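You operate a simulated robot arm through the tools that you are given. There is no shell and no other tool.

You run a simulated robot arm. Do the job below in one go: nothing can be reset, and whatever is moved stays where it is left.

TASK
Hang the MID sack in the holder, clamp its cuff and seat the funnel.
Fine: in that order; the yellow and the blue clamp both turn over the cuff before the funnel goes into the sack's mouth.

Only the result counts: the job must be done as asked and must still hold three seconds after the hand-in. Knocking over, shifting, dropping, spilling or breaking anything else fails it.

THE ROBOT
A 7-joint arm with a three-finger gripper, fixed in place. Base frame: the origin is at the foot of the arm, x ahead of it, y to its left, z up. Lengths are in mm, angles in rad, forces in N, time in s.
Its first joint turns from -2.897 to 2.897 rad. Payload 2.69 kg.
The TCP is the grasp point between the finger pads, 30 mm short of the fingertips. In the tool frame z runs along the fingers and y along their closing line. Largest opening 128 mm; the body of the gripper starts 117 mm behind the TCP.
Orientation is that of the tool frame in the base frame, as a unit quaternion [w, x, y, z]. With the fingers straight down and closing along the base's y, the tool's x points along the base's -x, its y along +y and its z along -z.

THE INTERFACE
- The arm moves only by the tool jog_arm. Its argument "moves" is a list of rows, each a list of 7 numbers: the shift along the tool's x, y, z in mm, then the turn, a rotation vector about the tool's x, y, z in rad, then the gripper command, from -1 (shut) to 1 (fully open), values between in proportion. In form: [[tx, ty, tz, wx, wy, wz, hand], ...]. A call has 1 to 20 rows; each row shifts and turns the commanded pose from where the row before left it, along the tool's axes as they then stand. A row lasts 0.2 s, in which the tool goes at most 50 mm and 0.15 rad; a call with a longer step from one row to the next is refused whole, and so is a gripper value outside its range. Where a pose cannot be reached the arm comes as near as it can. A force on the tool above 90 N (or 10 N above the force at the start of the call, whichever is more), or a blocked arm, ends the call early, and 0.2 s more pass. Each finger halts on what it meets, pressing with about 36 N; the grip force reading is that of the motor and also rises with nothing between the fingers. The clock runs only during rows and for 0.2 s after the last one: add rows that do not move to give the fingers time. It gives the time, the measured TCP pose, the force on the tool (base axes), the opening and the grip force at its end, in the units of the frame above (readings bear some noise), with the torque about the TCP (base axes, N m) and any sound that the robot's microphone picked up.
- Cameras (640 x 400 px; columns grow to the right, rows downward): "scene" is fixed at [220.6, -501.1, 1414.3]; the picture's right is [0.94, -0.35, 0.00], its down [-0.12, -0.33, -0.94] and it looks along [0.33, 0.88, -0.35] (base axes); focal length 336 px, centre (320, 200). "wrist" rides on the gripper at [58, 54, -131] in the tool frame; the picture's right is [-0.68, 0.74, 0.00], its down [-0.62, -0.57, -0.55] and it looks along [-0.40, -0.37, 0.84] (tool axes); focal length 234 px, centre (320, 200). There is no depth. A picture from a camera that has moved, and an enlarged one, comes with that camera's place and axes in the base frame and with its lens.
- get_image(camera): a new picture of that camera. It takes no simulated time.
- move_column(by): slides the trunk up (or, below 0, down) by that many mm; the arm rides with it, the base frame stays. It gives what a move gives, with no picture.
- inspect(camera, box): a new picture of the part [left, top, right, bottom] of that camera's present view, enlarged. It takes no simulated time.
- sign_off(): hands the job in; it is judged then, once.

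Places have to be worked out from the pictures, the camera data and where the tool is seen. Open the gripper and draw the arm clear of the work before you hand the job in, unless the task says otherwise.

The tools are called as name(argument=value, ...) on one line, values as JSON. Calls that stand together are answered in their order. jog_arm: Moves the arm, as the interface text tells. Its arguments: {"type":"object","properties":{"moves":{"type":"array"}},"required":["moves"]} The other tools are called the same way: move_column (by) slides the trunk up or down; get_image (camera) takes a picture; inspect (camera, box) takes an enlarged picture of a part of a camera's view; sign_off () hands the job in.

At the start:

```text
clock: 0.0
ee_pos: [252.9, 564.1, 1192.5]
tool_rot: [-0.001, 0.001, 1.0, 0.0]
contact_force: [0.3, -0.8, 0.4]
torque: [-0.04, 0.0, 0.02]
width: 128.1
gripper_force: 0.2
trunk travel left (down, up): [-150.0, 200.0]
```

scene: 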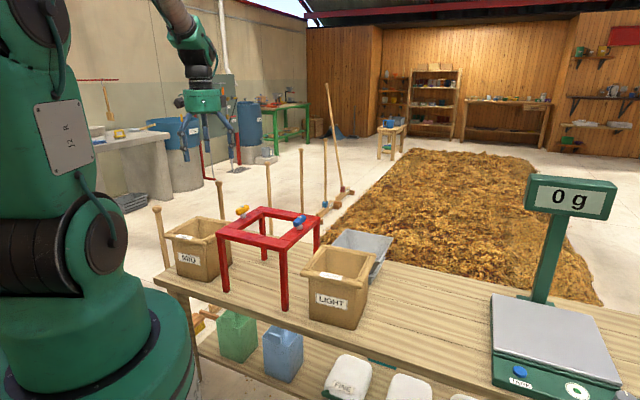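
wrist: 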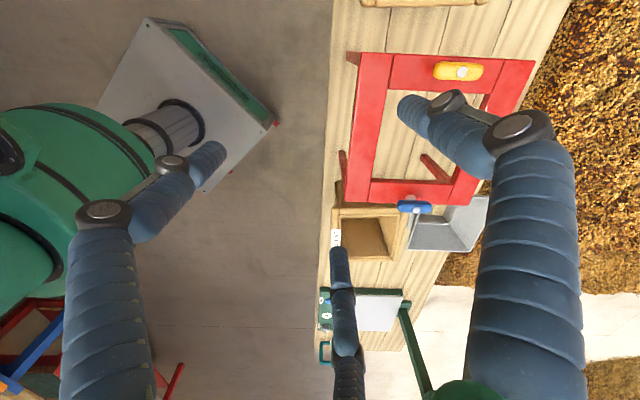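

I start by looking closely at the scene: the bench with a red holder frame, two boxes/sacks (one labelled MID?, one LIGHT), a grey funnel/hopper and a scale.

inspect(camera="scene", box=[140, 170, 400, 332])

inspect(camera="wrist", box=[300, 0, 580, 175])

inspect(camera="wrist", box=[300, 170, 560, 332])

inspect(camera="scene", box=[150, 290, 470, 400])

```text
2.46 times, centred on (270, 251) of scene
camera zoom: at [220.6, -501.1, 1414.3], right [0.94, -0.35, 0.0], down [-0.12, -0.33, -0.94], along [0.33, 0.88, -0.35], focal length 826 px, centre (443, 74)
```

zoom: 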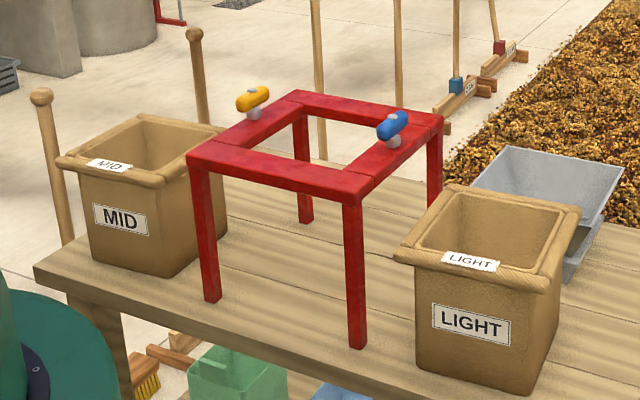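

```text
2.29 times, centred on (440, 88) of wrist
camera zoom: at [195.6, 617.6, 1322.9], right [0.68, 0.74, 0.0], down [0.62, -0.57, 0.55], along [0.4, -0.37, -0.84], focal length 535 px, centre (46, 457)
```

zoom: 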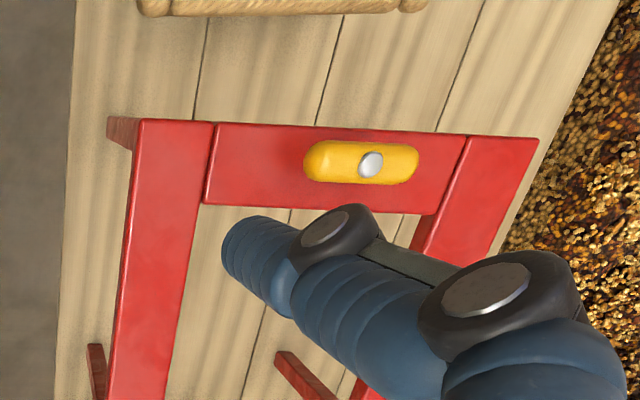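

```text
2.46 times, centred on (430, 251) of wrist
camera zoom: at [195.6, 617.6, 1322.9], right [0.68, 0.74, 0.0], down [0.62, -0.57, 0.55], along [0.4, -0.37, -0.84], focal length 576 px, centre (49, 74)
```

zoom: 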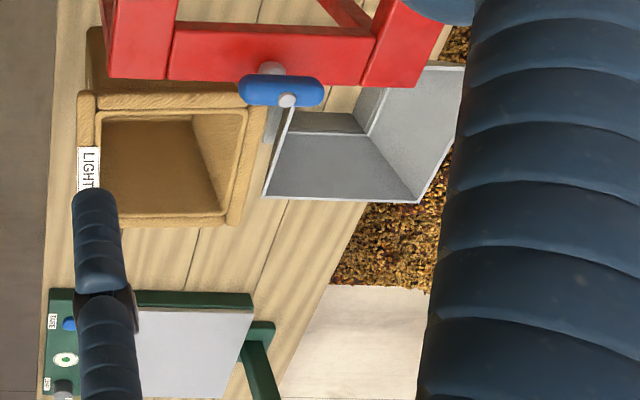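

```text
2.00 times, centred on (310, 345) of scene
camera zoom: at [220.6, -501.1, 1414.3], right [0.94, -0.35, 0.0], down [-0.12, -0.33, -0.94], along [0.33, 0.88, -0.35], focal length 671 px, centre (340, -90)
```

zoom: 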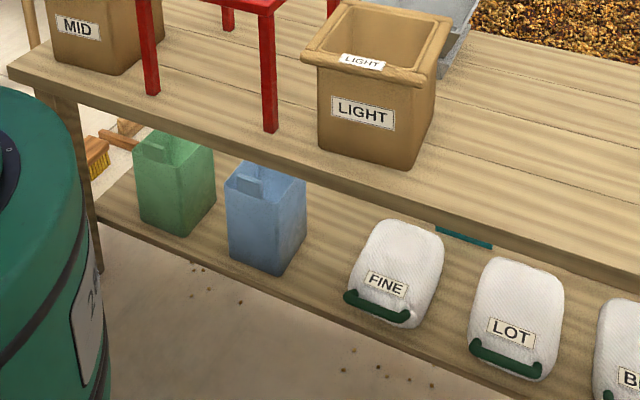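

The frame seems to be a square stand (top about z 868) turned 45° at around (453, 664), with MID on its left and LIGHT on its right. I zoom on the gripper and other details before moving.

inspect(camera="scene", box=[150, 70, 270, 190])

inspect(camera="scene", box=[230, 190, 330, 250])

inspect(camera="scene", box=[300, 210, 420, 290])

inspect(camera="scene", box=[145, 200, 245, 290])

```text
3.33 times, centred on (210, 130) of scene
camera zoom: at [220.6, -501.1, 1414.3], right [0.94, -0.35, 0.0], down [-0.12, -0.33, -0.94], along [0.33, 0.88, -0.35], focal length 1119 px, centre (687, 433)
```

zoom: 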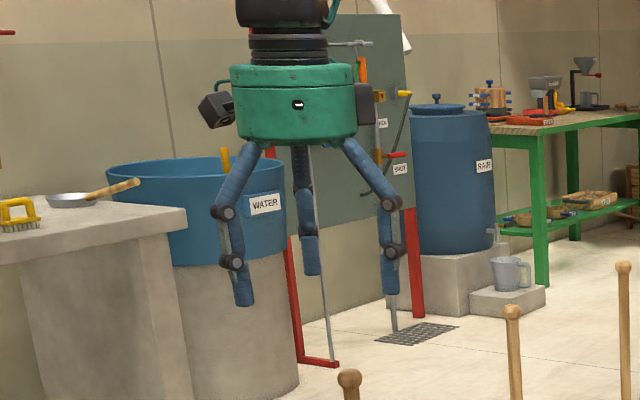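

```text
6.40 times, centred on (280, 220) of scene
camera zoom: at [220.6, -501.1, 1414.3], right [0.94, -0.35, 0.0], down [-0.12, -0.33, -0.94], along [0.33, 0.88, -0.35], focal length 2148 px, centre (576, 72)
```

zoom: 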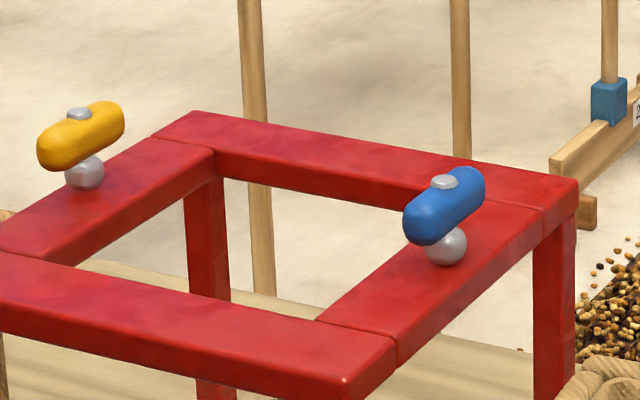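

```text
5.00 times, centred on (360, 250) of scene
camera zoom: at [220.6, -501.1, 1414.3], right [0.94, -0.35, 0.0], down [-0.12, -0.33, -0.94], along [0.33, 0.88, -0.35], focal length 1678 px, centre (120, -50)
```

zoom: 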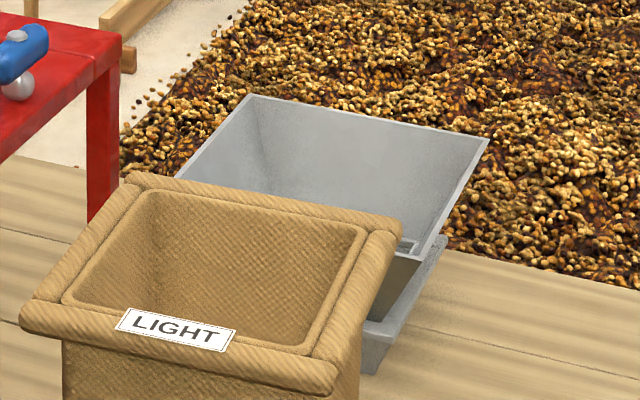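

```text
4.44 times, centred on (195, 245) of scene
camera zoom: at [220.6, -501.1, 1414.3], right [0.94, -0.35, 0.0], down [-0.12, -0.33, -0.94], along [0.33, 0.88, -0.35], focal length 1492 px, centre (876, 0)
```

zoom: 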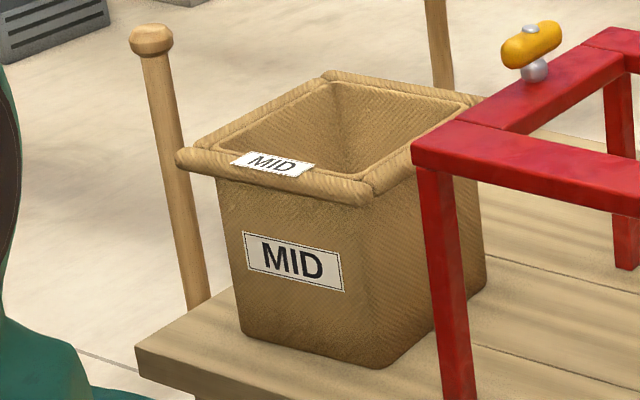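

The gripper looks like it has three fingers in the pictures, so I'll close it partway in the air and look at how the fingers move.

jog_arm(moves=[[0, 0, 0, 0, 0, 0, -0.5], [0, 0, 0, 0, 0, 0, -0.5], [0, 0, 0, 0, 0, 0, -0.5]])

get_image(camera="wrist")

inspect(camera="scene", box=[150, 70, 270, 190])

```text
clock: 0.8
ee_pos: [251.5, 564.7, 1191.4]
tool_rot: [0.0, 0.0, 1.0, 0.0]
contact_force: [-0.5, -0.1, -0.1]
torque: [0.0, -0.02, 0.03]
width: 32.1
gripper_force: 0.0
trunk travel left (down, up): [-150.0, 200.0]
```

```text
taken
camera wrist: at [195.6, 617.6, 1323.0], right [0.68, 0.74, 0.0], down [0.62, -0.57, 0.55], along [0.4, -0.37, -0.84], focal length 234 px, centre (320, 200)
```

wrist: 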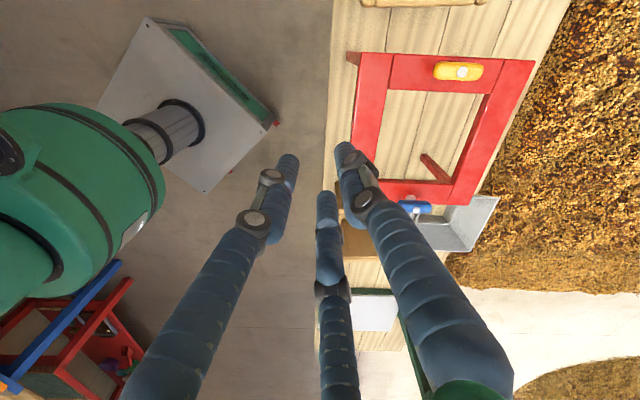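

```text
3.33 times, centred on (210, 130) of scene
camera zoom: at [220.6, -501.1, 1414.3], right [0.94, -0.35, 0.0], down [-0.12, -0.33, -0.94], along [0.33, 0.88, -0.35], focal length 1119 px, centre (687, 433)
```

zoom: 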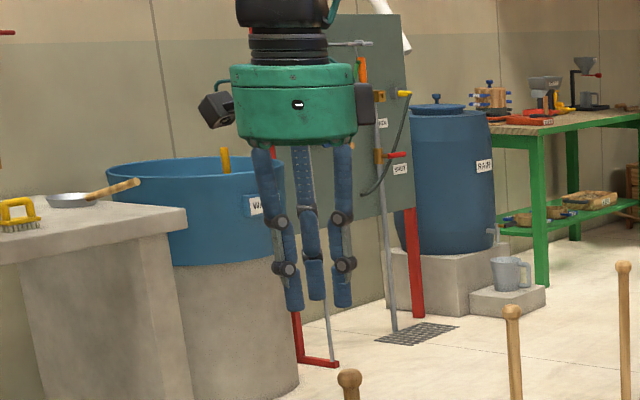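

The skin has three fingers but it closes as described, toward the TCP. I turn the tool 45° (closing line to the frame's axis) and go over towards the MID sack to see it from above.

jog_arm(moves=[[0, 0, 0, 0, 0, -0.131, 1], [0, 0, 0, 0, 0, -0.131, 1], [0, 0, 0, 0, 0, -0.131, 1], [0, 0, 0, 0, 0, -0.131, 1], [0, 0, 0, 0, 0, -0.131, 1], [0, 0, 0, 0, 0, -0.13, 1], [-2.4, 41.2, 15.9, 0, 0, 0, 1], [-2.4, 41.2, 15.9, 0, 0, 0, 1], [-2.4, 41.2, 15.9, 0, 0, 0, 1], [-2.4, 41.2, 15.9, 0, 0, 0, 1], [-2.4, 41.2, 15.9, 0, 0, 0, 1], [-2.4, 41.2, 15.9, 0, 0, 0, 1], [-2.4, 41.2, 15.9, 0, 0, 0, 1], [0, 0, 0, 0, 0, 0, 1]])

get_image(camera="wrist")

```text
clock: 4.0
ee_pos: [108.0, 781.4, 1123.7]
tool_rot: [0.013, -0.356, 0.934, 0.026]
contact_force: [0.2, -1.5, 0.7]
torque: [0.1, -0.04, -0.01]
width: 128.2
gripper_force: 0.0
trunk travel left (down, up): [-150.0, 200.0]
stopped in row 14: the arm was blocked; the commanded pose is now the measured one
```

```text
taken
camera wrist: at [29.1, 776.3, 1254.0], right [0.02, 1.0, 0.06], down [0.83, -0.05, 0.55], along [0.55, 0.04, -0.83], focal length 234 px, centre (320, 200)
```

wrist: 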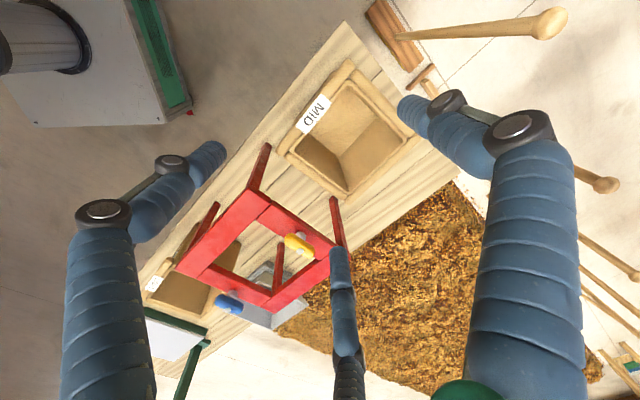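

The arm stopped as blocked with no contact force, so it seems a joint limit with this yaw. I turn the other way, level the tool, and check that the pose is then tracked.

jog_arm(moves=[[0, 0, 0, 0, 0, 0.131, 1], [0, 0, 0, 0, 0, 0.131, 1], [0, 0, 0, 0.039, 0.043, 0.131, 1], [0, 0, 0, 0, 0, 0.131, 1], [0, 0, 0, 0, 0, 0, 1]])

```text
clock: 5.2
ee_pos: [102.4, 783.5, 1124.1]
tool_rot: [-0.009, -0.104, 0.995, 0.003]
contact_force: [-0.5, -0.3, 0.7]
torque: [0.05, -0.02, 0.01]
width: 127.8
gripper_force: 0.0
trunk travel left (down, up): [-150.0, 200.0]
```

The pose is tracked again at yaw ~102°. I take a picture from here.

get_image(camera="wrist")

inspect(camera="wrist", box=[260, 40, 480, 177])

```text
taken
camera wrist: at [37.9, 824.3, 1254.8], right [0.51, 0.86, -0.01], down [0.73, -0.43, 0.53], along [0.46, -0.28, -0.85], focal length 234 px, centre (320, 200)
```

wrist: 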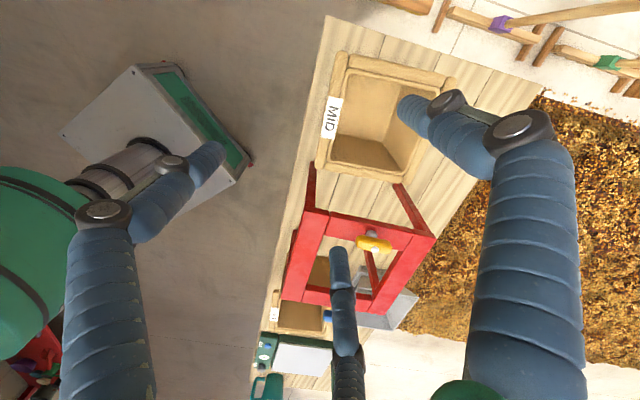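

```text
2.91 times, centred on (370, 108) of wrist
camera zoom: at [37.9, 824.3, 1254.8], right [0.51, 0.86, -0.01], down [0.73, -0.43, 0.53], along [0.46, -0.28, -0.85], focal length 681 px, centre (174, 466)
```

zoom: 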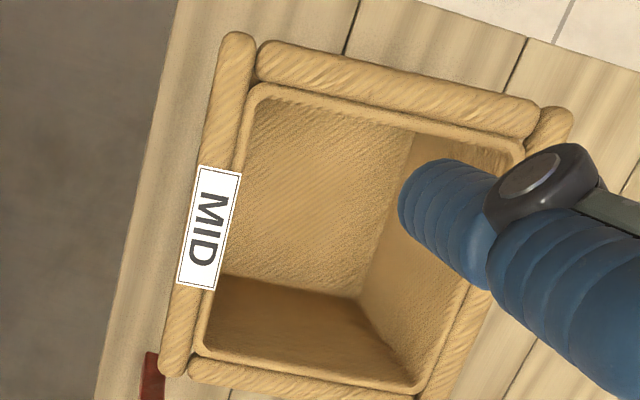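

MID's cuff is about 203 mm square, centred near (193, 856) with its top near z 815–820; its near wall middle is around (133, 787). I level the tool, turn the closing line to the sack's yaw (~49°) and come down above that wall to look again.

jog_arm(moves=[[0, 0, 0, 0.008, -0.017, 0.1314, 0.4], [0, 0, 0, 0, 0, 0.1314, 0.4], [0, 0, 0, 0, 0, 0.1314, 0.4], [0, 0, 0, 0, 0, 0.1314, 0.4], [0, 0, 0, 0, 0, 0.1314, 0.4], [0, 0, 0, 0, 0, 0.1314, 0.4], [0, 0, 0, 0, 0, 0.1314, 0.4], [-4.2, 4.6, 40, 0, 0, 0, 0.4], [-4.2, 4.6, 40, 0, 0, 0, 0.4], [-4.2, 4.6, 40, 0, 0, 0, 0.4], [-4.2, 4.6, 40, 0, 0, 0, 0.4], [-4.2, 4.6, 40, 0, 0, 0, 0.4], [0, 0, 0, 0, 0, 0, 0.4]])

get_image(camera="wrist")

inspect(camera="scene", box=[130, 150, 290, 250])

```text
clock: 8.0
ee_pos: [137.1, 789.0, 927.0]
tool_rot: [-0.001, 0.351, 0.936, 0.001]
contact_force: [0.5, -0.4, -0.6]
torque: [-0.04, -0.04, 0.03]
width: 89.8
gripper_force: 0.1
trunk travel left (down, up): [-150.0, 200.0]
```

```text
taken
camera wrist: at [130.5, 867.7, 1057.7], right [0.99, 0.11, 0.0], down [0.09, -0.83, 0.55], along [0.06, -0.54, -0.84], focal length 234 px, centre (320, 200)
```

wrist: 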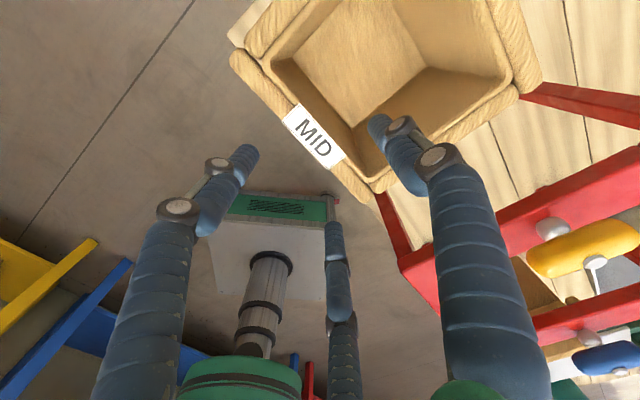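

```text
4.00 times, centred on (210, 200) of scene
camera zoom: at [220.6, -501.1, 1414.3], right [0.94, -0.35, 0.0], down [-0.12, -0.33, -0.94], along [0.33, 0.88, -0.35], focal length 1343 px, centre (760, 200)
```

zoom: 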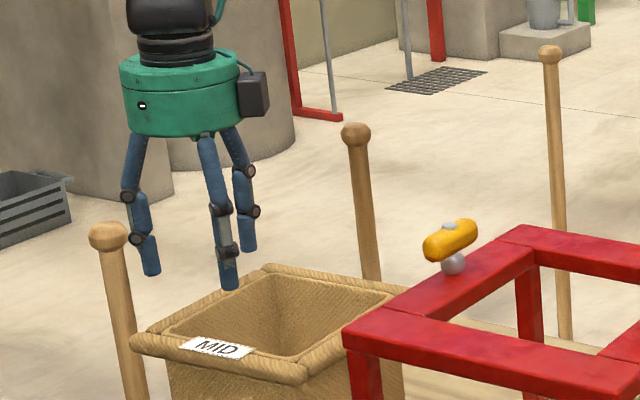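

I zoom in on the cuff in this wrist view to fix its position and height.

inspect(camera="wrist", box=[210, 0, 550, 212])

```text
1.88 times, centred on (380, 106) of wrist
camera zoom: at [130.5, 867.7, 1057.7], right [0.99, 0.11, 0.0], down [0.09, -0.83, 0.55], along [0.06, -0.54, -0.84], focal length 441 px, centre (207, 377)
```

zoom: 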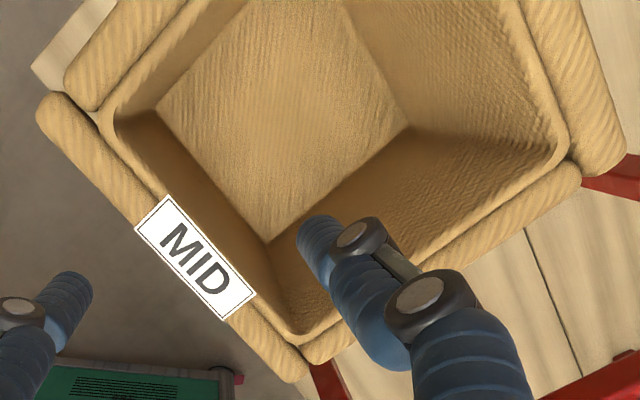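

TCP already sits over the wall's mid-line (wall ≈ (136, 788), thickness ≈ 25 mm, roll centre z ≈ 806). I descend so the fingertips reach about z 797, just at the roll's lower half.

jog_arm(moves=[[0, 0, 30, 0, 0, 0, 0.2], [0, 0, 30, 0, 0, 0, 0.2], [0, 0, 25, 0, 0, 0, 0.2], [0, 0, 12, 0, 0, 0, 0.2], [0, 0, 3, 0, 0, 0, 0.2], [0, 0, 0, 0, 0, 0, 0.2]])

inspect(camera="scene", box=[150, 170, 250, 245])

get_image(camera="wrist")

```text
clock: 9.4
ee_pos: [137.4, 784.6, 825.2]
tool_rot: [0.0, 0.35, 0.937, -0.001]
contact_force: [-0.5, -0.5, 0.4]
torque: [0.05, -0.03, -0.01]
width: 80.1
gripper_force: 0.1
trunk travel left (down, up): [-150.0, 200.0]
```

```text
5.33 times, centred on (200, 208) of scene
camera zoom: at [220.6, -501.1, 1414.3], right [0.94, -0.35, 0.0], down [-0.12, -0.33, -0.94], along [0.33, 0.88, -0.35], focal length 1790 px, centre (960, 160)
```

zoom: 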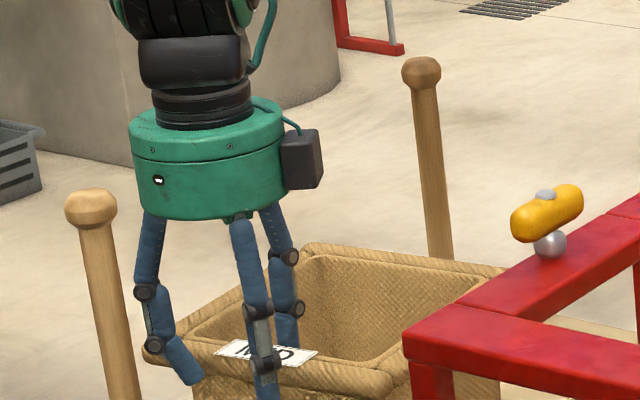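

```text
taken
camera wrist: at [129.7, 864.7, 955.6], right [0.99, 0.11, 0.0], down [0.09, -0.83, 0.55], along [0.06, -0.55, -0.84], focal length 234 px, centre (320, 200)
```

wrist: 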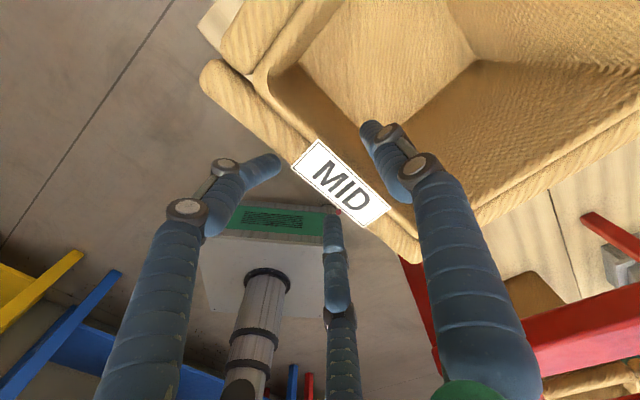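

Fingers straddle the near wall at its middle with no contact. I close the gripper and wait for the grip to settle.

jog_arm(moves=[[0, 0, 0, 0, 0, 0, -1], [0, 0, 0, 0, 0, 0, -1], [0, 0, 0, 0, 0, 0, -1], [0, 0, 0, 0, 0, 0, -1]])

get_image(camera="wrist")

inspect(camera="scene", box=[150, 170, 250, 290])

```text
clock: 10.4
ee_pos: [138.3, 787.0, 825.0]
tool_rot: [0.0, 0.351, 0.936, -0.001]
contact_force: [1.5, -1.4, 1.2]
torque: [0.22, -0.33, -0.35]
width: 44.0
gripper_force: 36.5
trunk travel left (down, up): [-150.0, 200.0]
```

```text
taken
camera wrist: at [130.4, 866.6, 956.2], right [0.99, 0.11, 0.0], down [0.09, -0.83, 0.55], along [0.06, -0.55, -0.84], focal length 234 px, centre (320, 200)
```

wrist: 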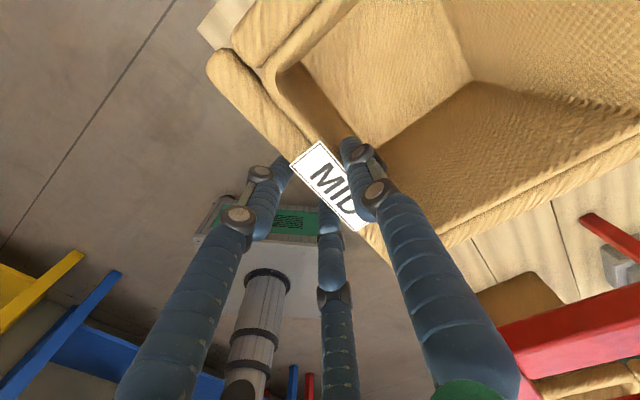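

```text
3.33 times, centred on (200, 230) of scene
camera zoom: at [220.6, -501.1, 1414.3], right [0.94, -0.35, 0.0], down [-0.12, -0.33, -0.94], along [0.33, 0.88, -0.35], focal length 1119 px, centre (720, 100)
```

zoom: 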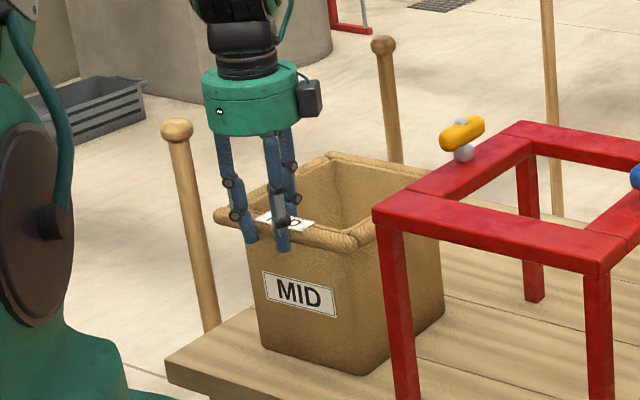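

The grip holds at 44 mm with 36.5 N. I lift slowly 25 mm and check the force and whether the sack stays level.

jog_arm(moves=[[0, 0, -5, 0, 0, 0, -1], [0, 0, -10, 0, 0, 0, -1], [0, 0, -10, 0, 0, 0, -1], [0, 0, 0, 0, 0, 0, -1], [0, 0, 0, 0, 0, 0, -1]])

inspect(camera="scene", box=[150, 170, 250, 290])

get_image(camera="wrist")

```text
clock: 11.6
ee_pos: [136.8, 785.2, 846.6]
tool_rot: [0.001, 0.352, 0.936, -0.003]
contact_force: [0.2, 0.3, 1.1]
torque: [-0.15, 0.14, 0.0]
width: 42.0
gripper_force: 36.0
trunk travel left (down, up): [-150.0, 200.0]
```

```text
3.33 times, centred on (200, 230) of scene
camera zoom: at [220.6, -501.1, 1414.3], right [0.94, -0.35, 0.0], down [-0.12, -0.33, -0.94], along [0.33, 0.88, -0.35], focal length 1119 px, centre (720, 100)
```

zoom: 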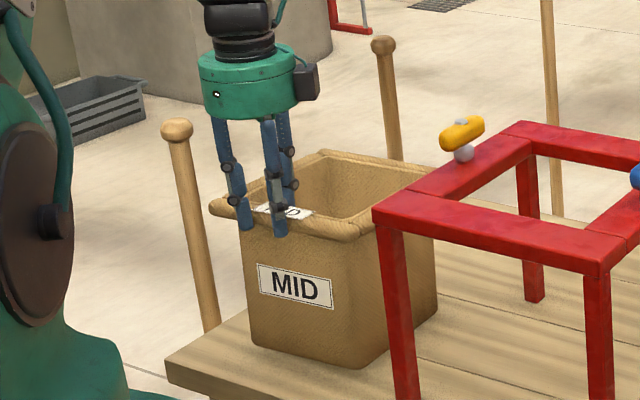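

```text
taken
camera wrist: at [130.3, 864.9, 976.0], right [0.99, 0.11, 0.0], down [0.09, -0.83, 0.55], along [0.06, -0.55, -0.83], focal length 234 px, centre (320, 200)
```

wrist: 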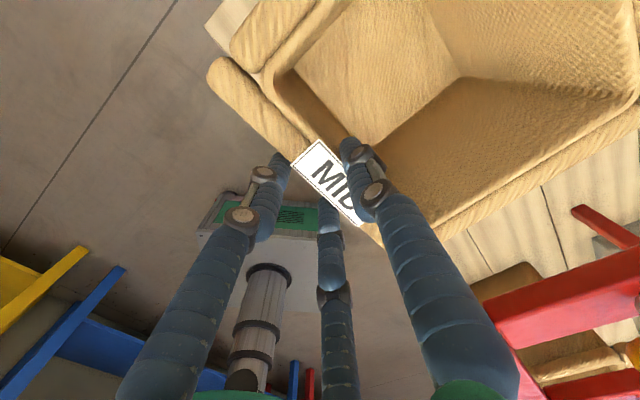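

The sack moves with the gripper with a small torque (~0.2 N·m). I lift another 60 mm and check that it's off the bench and how level it is.

jog_arm(moves=[[0, 0, -12, 0, 0, 0, -1], [0, 0, -12, 0, 0, 0, -1], [0, 0, -12, 0, 0, 0, -1], [0, 0, -12, 0, 0, 0, -1], [0, 0, -12, 0, 0, 0, -1], [0, 0, 0, 0, 0, 0, -1], [0, 0, 0, 0, 0, 0, -1]])

inspect(camera="scene", box=[150, 170, 250, 290])

get_image(camera="wrist")

```text
clock: 13.2
ee_pos: [136.7, 785.1, 905.6]
tool_rot: [-0.001, 0.351, 0.936, -0.002]
contact_force: [-0.3, 0.5, -2.8]
torque: [-0.13, 0.14, 0.02]
width: 41.3
gripper_force: 36.2
trunk travel left (down, up): [-150.0, 200.0]
```

```text
3.33 times, centred on (200, 230) of scene
camera zoom: at [220.6, -501.1, 1414.3], right [0.94, -0.35, 0.0], down [-0.12, -0.33, -0.94], along [0.33, 0.88, -0.35], focal length 1119 px, centre (720, 100)
```

zoom: 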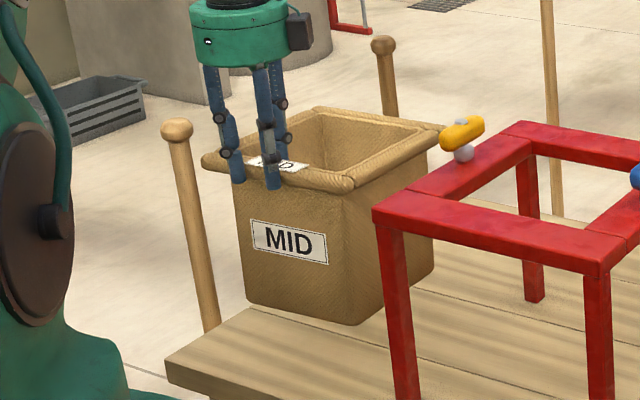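

```text
taken
camera wrist: at [130.5, 865.6, 1035.4], right [0.99, 0.11, 0.0], down [0.09, -0.83, 0.55], along [0.06, -0.55, -0.83], focal length 234 px, centre (320, 200)
```

wrist: 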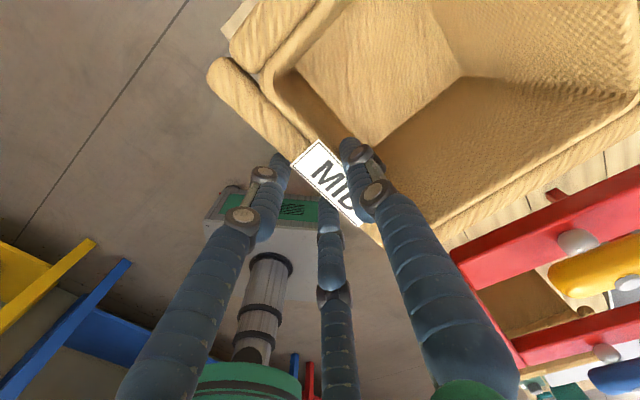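

The sack hangs clear (weight ≈ 2.8 N), tilted only about 2°. I zoom into the wrist view to fix where the sack sits relative to the tool and where the frame is.

inspect(camera="wrist", box=[190, 0, 640, 280])

inspect(camera="wrist", box=[440, 140, 640, 400])

```text
1.42 times, centred on (415, 140) of wrist
camera zoom: at [130.5, 865.6, 1035.4], right [0.99, 0.11, 0.0], down [0.09, -0.83, 0.55], along [0.06, -0.55, -0.83], focal length 333 px, centre (185, 285)
```

zoom: 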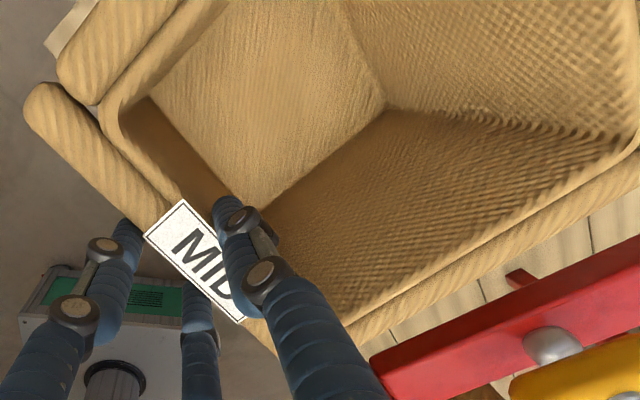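

```text
1.54 times, centred on (540, 270) of wrist
camera zoom: at [130.5, 865.6, 1035.4], right [0.99, 0.11, 0.0], down [0.09, -0.83, 0.55], along [0.06, -0.55, -0.83], focal length 360 px, centre (-18, 92)
```

zoom: 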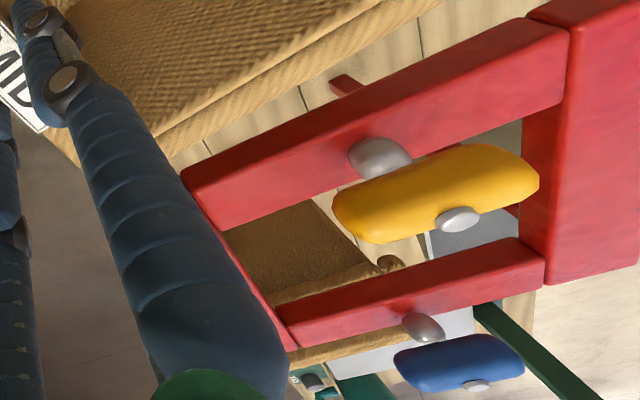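

The sack got nudged during the descent, so it now sits about (−15, 95) mm from the TCP in the tool frame and is yawed ~2° to it; it's gripped firmly. I raise it straight up until its bottom clears the clamps (TCP ≈ 1150).

jog_arm(moves=[[0, 0, -15, 0, 0, 0, -1], [0, 0, -25, 0, 0, 0, -1], [0, 0, -30, 0, 0, 0, -1], [0, 0, -30, 0, 0, 0, -1], [0, 0, -30, 0, 0, 0, -1], [0, 0, -30, 0, 0, 0, -1], [0, 0, -30, 0, 0, 0, -1], [0, 0, -30, 0, 0, 0, -1], [0, 0, -25, 0, 0, 0, -1], [0, 0, 0, 0, 0, 0, -1]])

get_image(camera="scene")

get_image(camera="wrist")

```text
clock: 15.4
ee_pos: [133.4, 787.9, 1151.5]
tool_rot: [-0.001, 0.348, 0.938, -0.001]
contact_force: [-0.1, -0.5, -1.2]
torque: [-0.12, 0.17, 0.01]
width: 41.1
gripper_force: 35.7
trunk travel left (down, up): [-150.0, 200.0]
```

```text
taken
```

scene: 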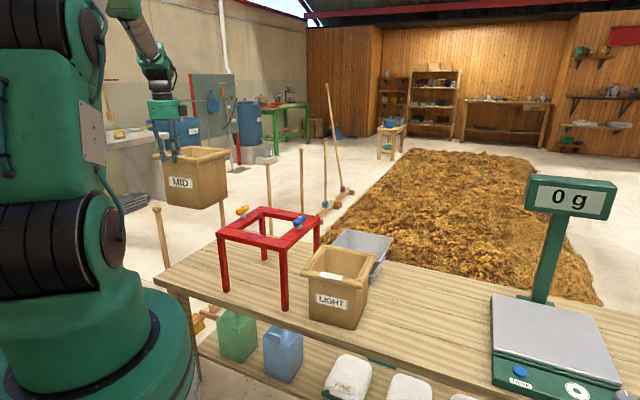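

```text
taken
camera wrist: at [125.2, 866.9, 1282.5], right [0.99, 0.12, 0.0], down [0.1, -0.83, 0.55], along [0.06, -0.55, -0.83], focal length 234 px, centre (320, 200)
```

wrist: 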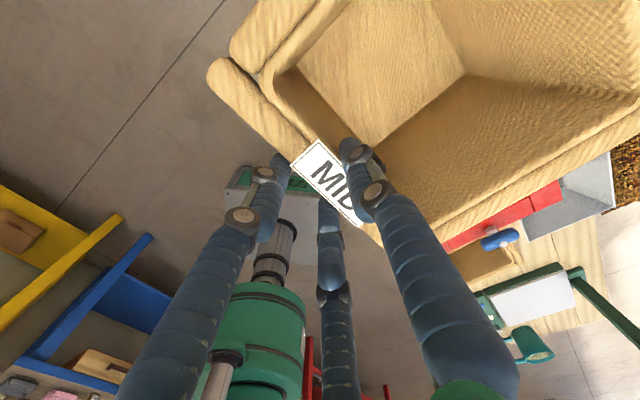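

Good: TCP at z 1151, sack bottom about z 945, above the clamps. I carry it over the frame and turn it to the frame's yaw.

jog_arm(moves=[[-10, 0.8, 0, 0, 0, 0, -1], [-20, 1.6, 0, 0, 0, 0, -1], [-30, 2.3, 0, 0, 0, 0, -1], [-30, 2.3, 0, 0, 0, 0, -1], [-30, 2.3, 0, 0, 0, 0, -1], [-30, 2.3, 0, 0, 0, 0, -1], [-30, 2.3, 0, 0, 0, 0, -1], [-30, 2.3, 0, 0, 0, 0, -1], [-30, 2.3, 0, 0, 0, 0, -1], [-30, 2.3, 0, 0, 0, 0, -1], [-20, 1.6, 0, 0, 0, 0, -1], [-6, 0.3, 0, 0, 0, 0, -1], [0, 0, 0, 0, 0, 0.05, -1], [0, 0, 0, 0, 0, 0.06, -1], [0, 0, 0, 0, 0, 0, -1], [0, 0, 0, 0, 0, 0, -1]])

get_image(camera="wrist")

inspect(camera="scene", box=[190, 100, 350, 260])

```text
clock: 18.8
ee_pos: [371.1, 610.0, 1152.9]
tool_rot: [0.0, 0.399, 0.917, -0.001]
contact_force: [-0.8, 0.6, -1.3]
torque: [-0.12, 0.18, 0.01]
width: 40.8
gripper_force: 36.0
trunk travel left (down, up): [-150.0, 200.0]
```

```text
taken
camera wrist: at [372.9, 691.7, 1283.2], right [1.0, 0.01, 0.0], down [0.01, -0.83, 0.55], along [0.0, -0.55, -0.83], focal length 234 px, centre (320, 200)
```

wrist: 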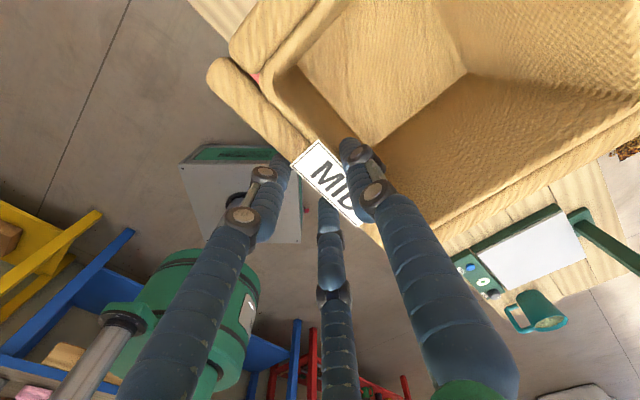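

```text
2.50 times, centred on (270, 180) of scene
camera zoom: at [220.6, -501.1, 1414.3], right [0.94, -0.35, 0.0], down [-0.12, -0.33, -0.94], along [0.33, 0.88, -0.35], focal length 839 px, centre (445, 250)
```

zoom: 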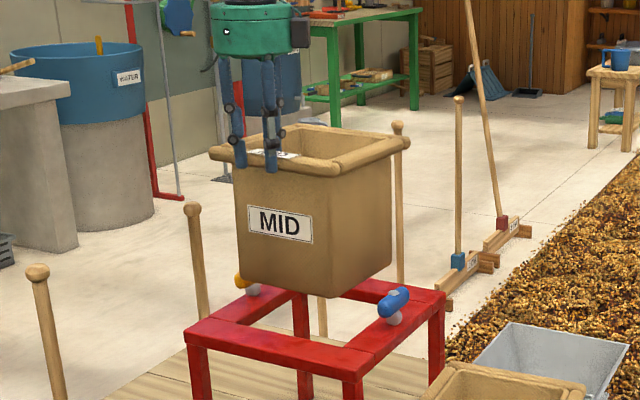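

I zoom in on the hanging sack and on the frame below to compare their positions and yaw.

inspect(camera="scene", box=[235, 140, 305, 224])

inspect(camera="scene", box=[210, 195, 330, 265])

inspect(camera="wrist", box=[180, 0, 420, 250])

```text
4.76 times, centred on (270, 182) of scene
camera zoom: at [220.6, -501.1, 1414.3], right [0.94, -0.35, 0.0], down [-0.12, -0.33, -0.94], along [0.33, 0.88, -0.35], focal length 1598 px, centre (558, 286)
```

zoom: 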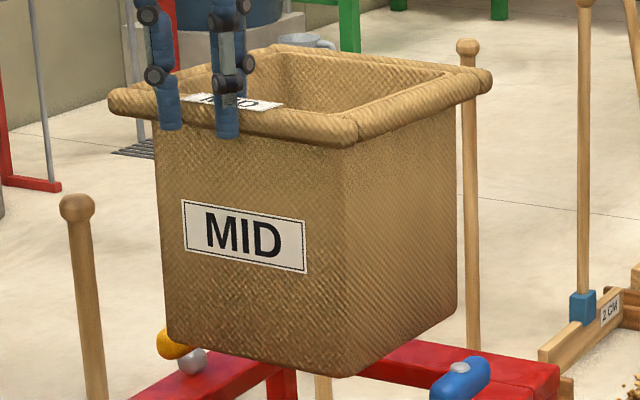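

```text
5.33 times, centred on (270, 230) of scene
camera zoom: at [220.6, -501.1, 1414.3], right [0.94, -0.35, 0.0], down [-0.12, -0.33, -0.94], along [0.33, 0.88, -0.35], focal length 1790 px, centre (587, 40)
```

zoom: 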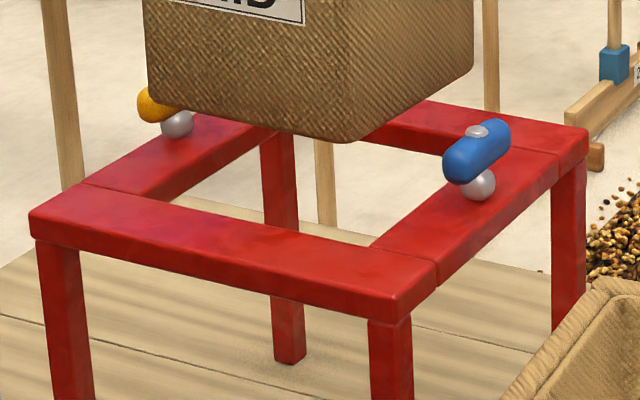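

```text
1.60 times, centred on (300, 125) of wrist
camera zoom: at [372.9, 691.7, 1283.2], right [1.0, 0.01, 0.0], down [0.01, -0.83, 0.55], along [0.0, -0.55, -0.83], focal length 375 px, centre (352, 320)
```

zoom: 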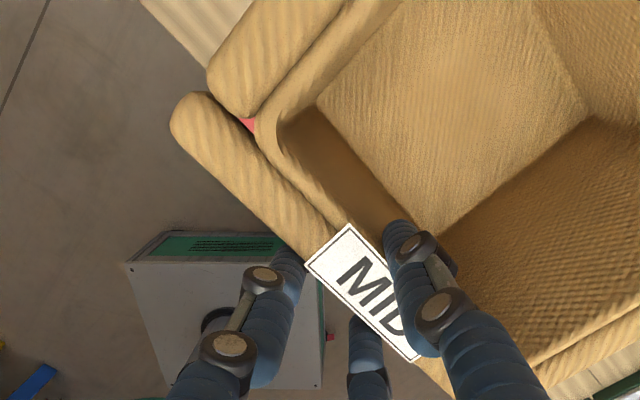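

Sack centre is about (453, 668) and frame centre about (451, 663), with matching yaw. I correct by ~6 mm and descend until the sack's bottom is just above the frame to check alignment.

jog_arm(moves=[[-2.7, -5.2, 0, 0, 0, 0, -1], [0, 0, 10, 0, 0, -0.01, -1], [0, 0, 15, 0, 0, 0, -1], [0, 0, 12, 0, 0, 0, -1], [0, 0, 8, 0, 0, 0, -1], [0, 0, 0, 0, 0, 0, -1], [0, 0, 0, 0, 0, 0, -1]])

inspect(camera="scene", box=[205, 140, 335, 270])

inspect(camera="scene", box=[210, 195, 330, 265])

get_image(camera="wrist")

```text
clock: 20.4
ee_pos: [369.4, 605.0, 1109.2]
tool_rot: [0.001, 0.394, 0.919, -0.001]
contact_force: [0.6, -0.8, -2.2]
torque: [-0.18, 0.17, -0.01]
width: 41.0
gripper_force: 36.1
trunk travel left (down, up): [-150.0, 200.0]
```

```text
3.08 times, centred on (270, 205) of scene
camera zoom: at [220.6, -501.1, 1414.3], right [0.94, -0.35, 0.0], down [-0.12, -0.33, -0.94], along [0.33, 0.88, -0.35], focal length 1033 px, centre (474, 185)
```

zoom: 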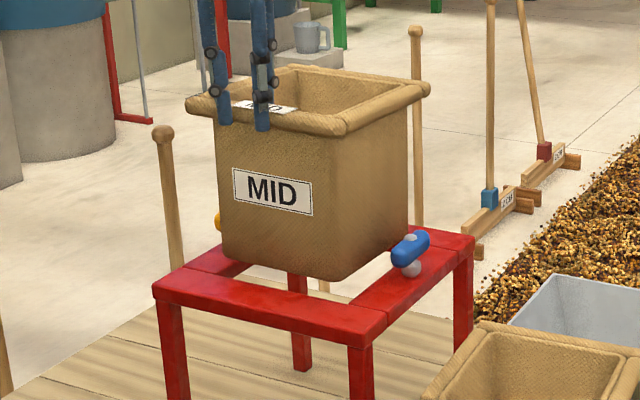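

```text
5.33 times, centred on (270, 230) of scene
camera zoom: at [220.6, -501.1, 1414.3], right [0.94, -0.35, 0.0], down [-0.12, -0.33, -0.94], along [0.33, 0.88, -0.35], focal length 1790 px, centre (587, 40)
```

zoom: 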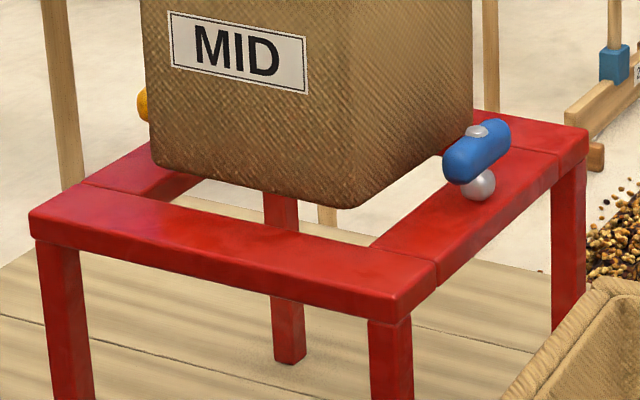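

```text
taken
camera wrist: at [369.8, 686.1, 1238.4], right [1.0, 0.02, 0.0], down [0.02, -0.83, 0.55], along [0.01, -0.55, -0.83], focal length 234 px, centre (320, 200)
```

wrist: 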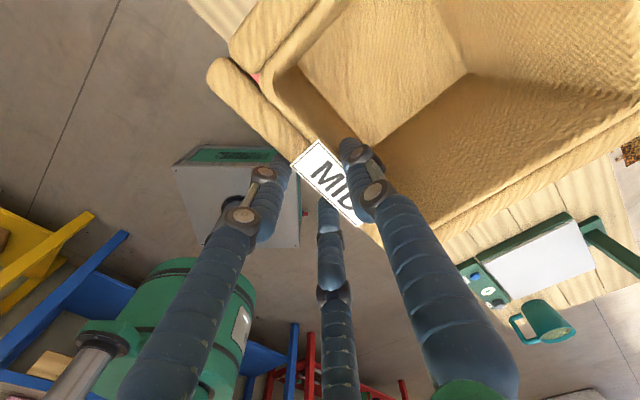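

The sack's bottom is over the opening with roughly 10 mm clearance all around. I level the small tilt, shift 2 mm, and descend slowly so the bottom enters the frame.

jog_arm(moves=[[-2, 1, 0, -0.025, -0.01, 0, -1], [0, 0, 6, 0, 0, 0, -1], [0, 0, 8, 0, 0, 0, -1], [0, 0, 8, 0, 0, 0, -1], [0, 0, 8, 0, 0, 0, -1], [0, 0, 8, 0, 0, 0, -1], [0, 0, 6, 0, 0, 0, -1], [0, 0, 0, 0, 0, 0, -1]])

inspect(camera="scene", box=[205, 140, 335, 270])

inspect(camera="scene", box=[210, 195, 330, 265])

```text
clock: 22.2
ee_pos: [370.8, 605.4, 1063.7]
tool_rot: [0.009, 0.393, 0.919, 0.009]
contact_force: [-10.0, -5.3, 22.1]
torque: [1.95, -1.27, 0.35]
width: 44.1
gripper_force: 36.1
trunk travel left (down, up): [-150.0, 200.0]
```

```text
3.08 times, centred on (270, 205) of scene
camera zoom: at [220.6, -501.1, 1414.3], right [0.94, -0.35, 0.0], down [-0.12, -0.33, -0.94], along [0.33, 0.88, -0.35], focal length 1033 px, centre (474, 185)
```

zoom: 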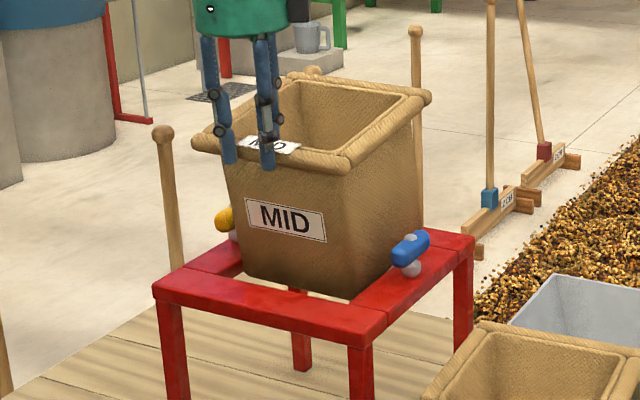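

```text
5.33 times, centred on (270, 230) of scene
camera zoom: at [220.6, -501.1, 1414.3], right [0.94, -0.35, 0.0], down [-0.12, -0.33, -0.94], along [0.33, 0.88, -0.35], focal length 1790 px, centre (587, 40)
```

zoom: 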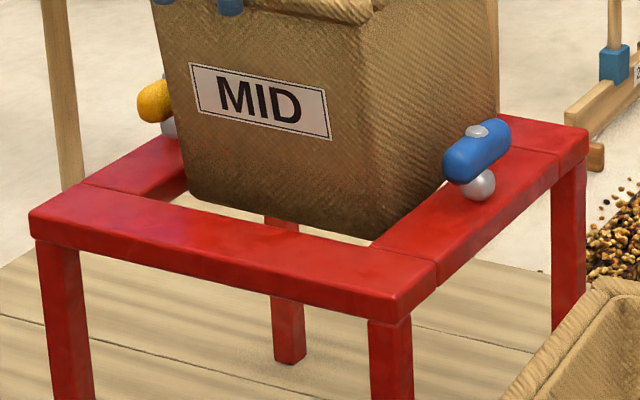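

Contact: about 22 N upward with the far side pushed up, so the sack's far bottom edge landed on the far bar. I lift back off 25 mm and re-measure.

jog_arm(moves=[[0, 0, -8, 0, 0, 0, -1], [0, 0, -10, 0, 0, 0, -1], [0, 0, -10, 0, 0, 0, -1], [0, 0, 0, 0, 0, 0, -1], [0, 0, 0, 0, 0, 0, -1]])

inspect(camera="scene", box=[205, 140, 335, 270])

inspect(camera="scene", box=[225, 150, 305, 245])

get_image(camera="wrist")

```text
clock: 23.4
ee_pos: [372.5, 605.7, 1090.9]
tool_rot: [0.01, 0.394, 0.919, 0.008]
contact_force: [0.6, -0.2, -2.1]
torque: [-0.14, 0.21, 0.02]
width: 41.1
gripper_force: 36.1
trunk travel left (down, up): [-150.0, 200.0]
```

```text
3.08 times, centred on (270, 205) of scene
camera zoom: at [220.6, -501.1, 1414.3], right [0.94, -0.35, 0.0], down [-0.12, -0.33, -0.94], along [0.33, 0.88, -0.35], focal length 1033 px, centre (474, 185)
```

zoom: 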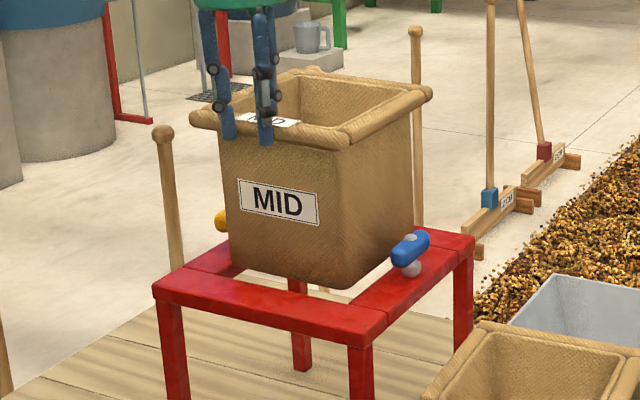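

```text
4.21 times, centred on (265, 198) of scene
camera zoom: at [220.6, -501.1, 1414.3], right [0.94, -0.35, 0.0], down [-0.12, -0.33, -0.94], along [0.33, 0.88, -0.35], focal length 1413 px, centre (552, 210)
```

zoom: 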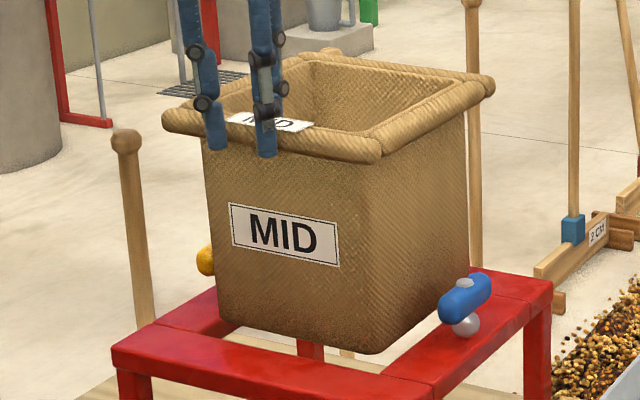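

```text
taken
camera wrist: at [369.1, 685.2, 1222.3], right [1.0, 0.02, 0.02], down [0.0, -0.84, 0.54], along [0.03, -0.54, -0.84], focal length 234 px, centre (320, 200)
```

wrist: 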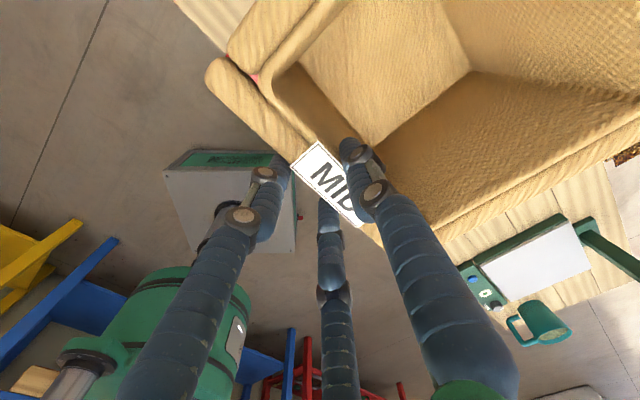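

The contact point computed from force and torque lies at the middle of the far bar's inner edge, so the sack must come ~12 mm toward the robot. I shift it back and descend in small steps while watching the force.

jog_arm(moves=[[0, -6, 0, 0, 0, 0, -1], [0, -6, 0, 0, 0, 0, -1], [0, 0, 5, 0, 0, 0, -1], [0, 0, 5, 0, 0, 0, -1], [0, 0, 5, 0, 0, 0, -1], [0, 0, 5, 0, 0, 0, -1], [0, 0, 0, 0, 0, 0, -1]])

inspect(camera="scene", box=[225, 150, 305, 245])

```text
clock: 25.0
ee_pos: [365.1, 597.1, 1070.8]
tool_rot: [0.009, 0.395, 0.919, 0.008]
contact_force: [0.2, 0.9, -3.0]
torque: [-0.14, 0.18, 0.0]
width: 41.2
gripper_force: 35.9
trunk travel left (down, up): [-150.0, 200.0]
```

```text
4.21 times, centred on (265, 198) of scene
camera zoom: at [220.6, -501.1, 1414.3], right [0.94, -0.35, 0.0], down [-0.12, -0.33, -0.94], along [0.33, 0.88, -0.35], focal length 1413 px, centre (552, 210)
```

zoom: 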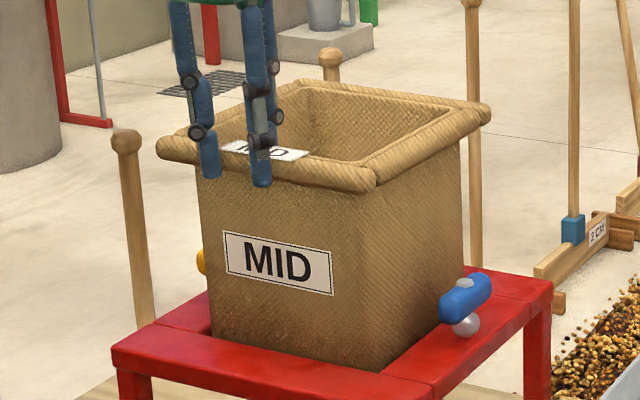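

No contact now at z 1071. I continue down 16 mm in small steps.

jog_arm(moves=[[0, 0, 4, 0, 0, 0, -1], [0, 0, 4, 0, 0, 0, -1], [0, 0, 4, 0, 0, 0, -1], [0, 0, 4, 0, 0, 0, -1], [0, 0, 0, 0, 0, 0, -1]])

inspect(camera="scene", box=[225, 150, 305, 245])

```text
clock: 26.2
ee_pos: [365.4, 597.5, 1054.8]
tool_rot: [0.009, 0.395, 0.919, 0.008]
contact_force: [0.2, 0.7, -2.4]
torque: [-0.12, 0.21, -0.02]
width: 41.3
gripper_force: 36.1
trunk travel left (down, up): [-150.0, 200.0]
```

```text
4.21 times, centred on (265, 198) of scene
camera zoom: at [220.6, -501.1, 1414.3], right [0.94, -0.35, 0.0], down [-0.12, -0.33, -0.94], along [0.33, 0.88, -0.35], focal length 1413 px, centre (552, 210)
```

zoom: 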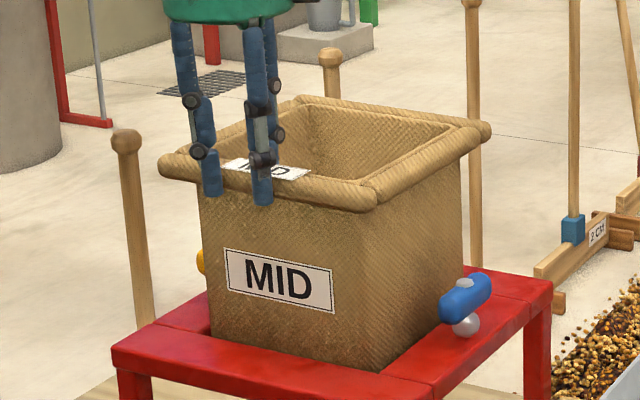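

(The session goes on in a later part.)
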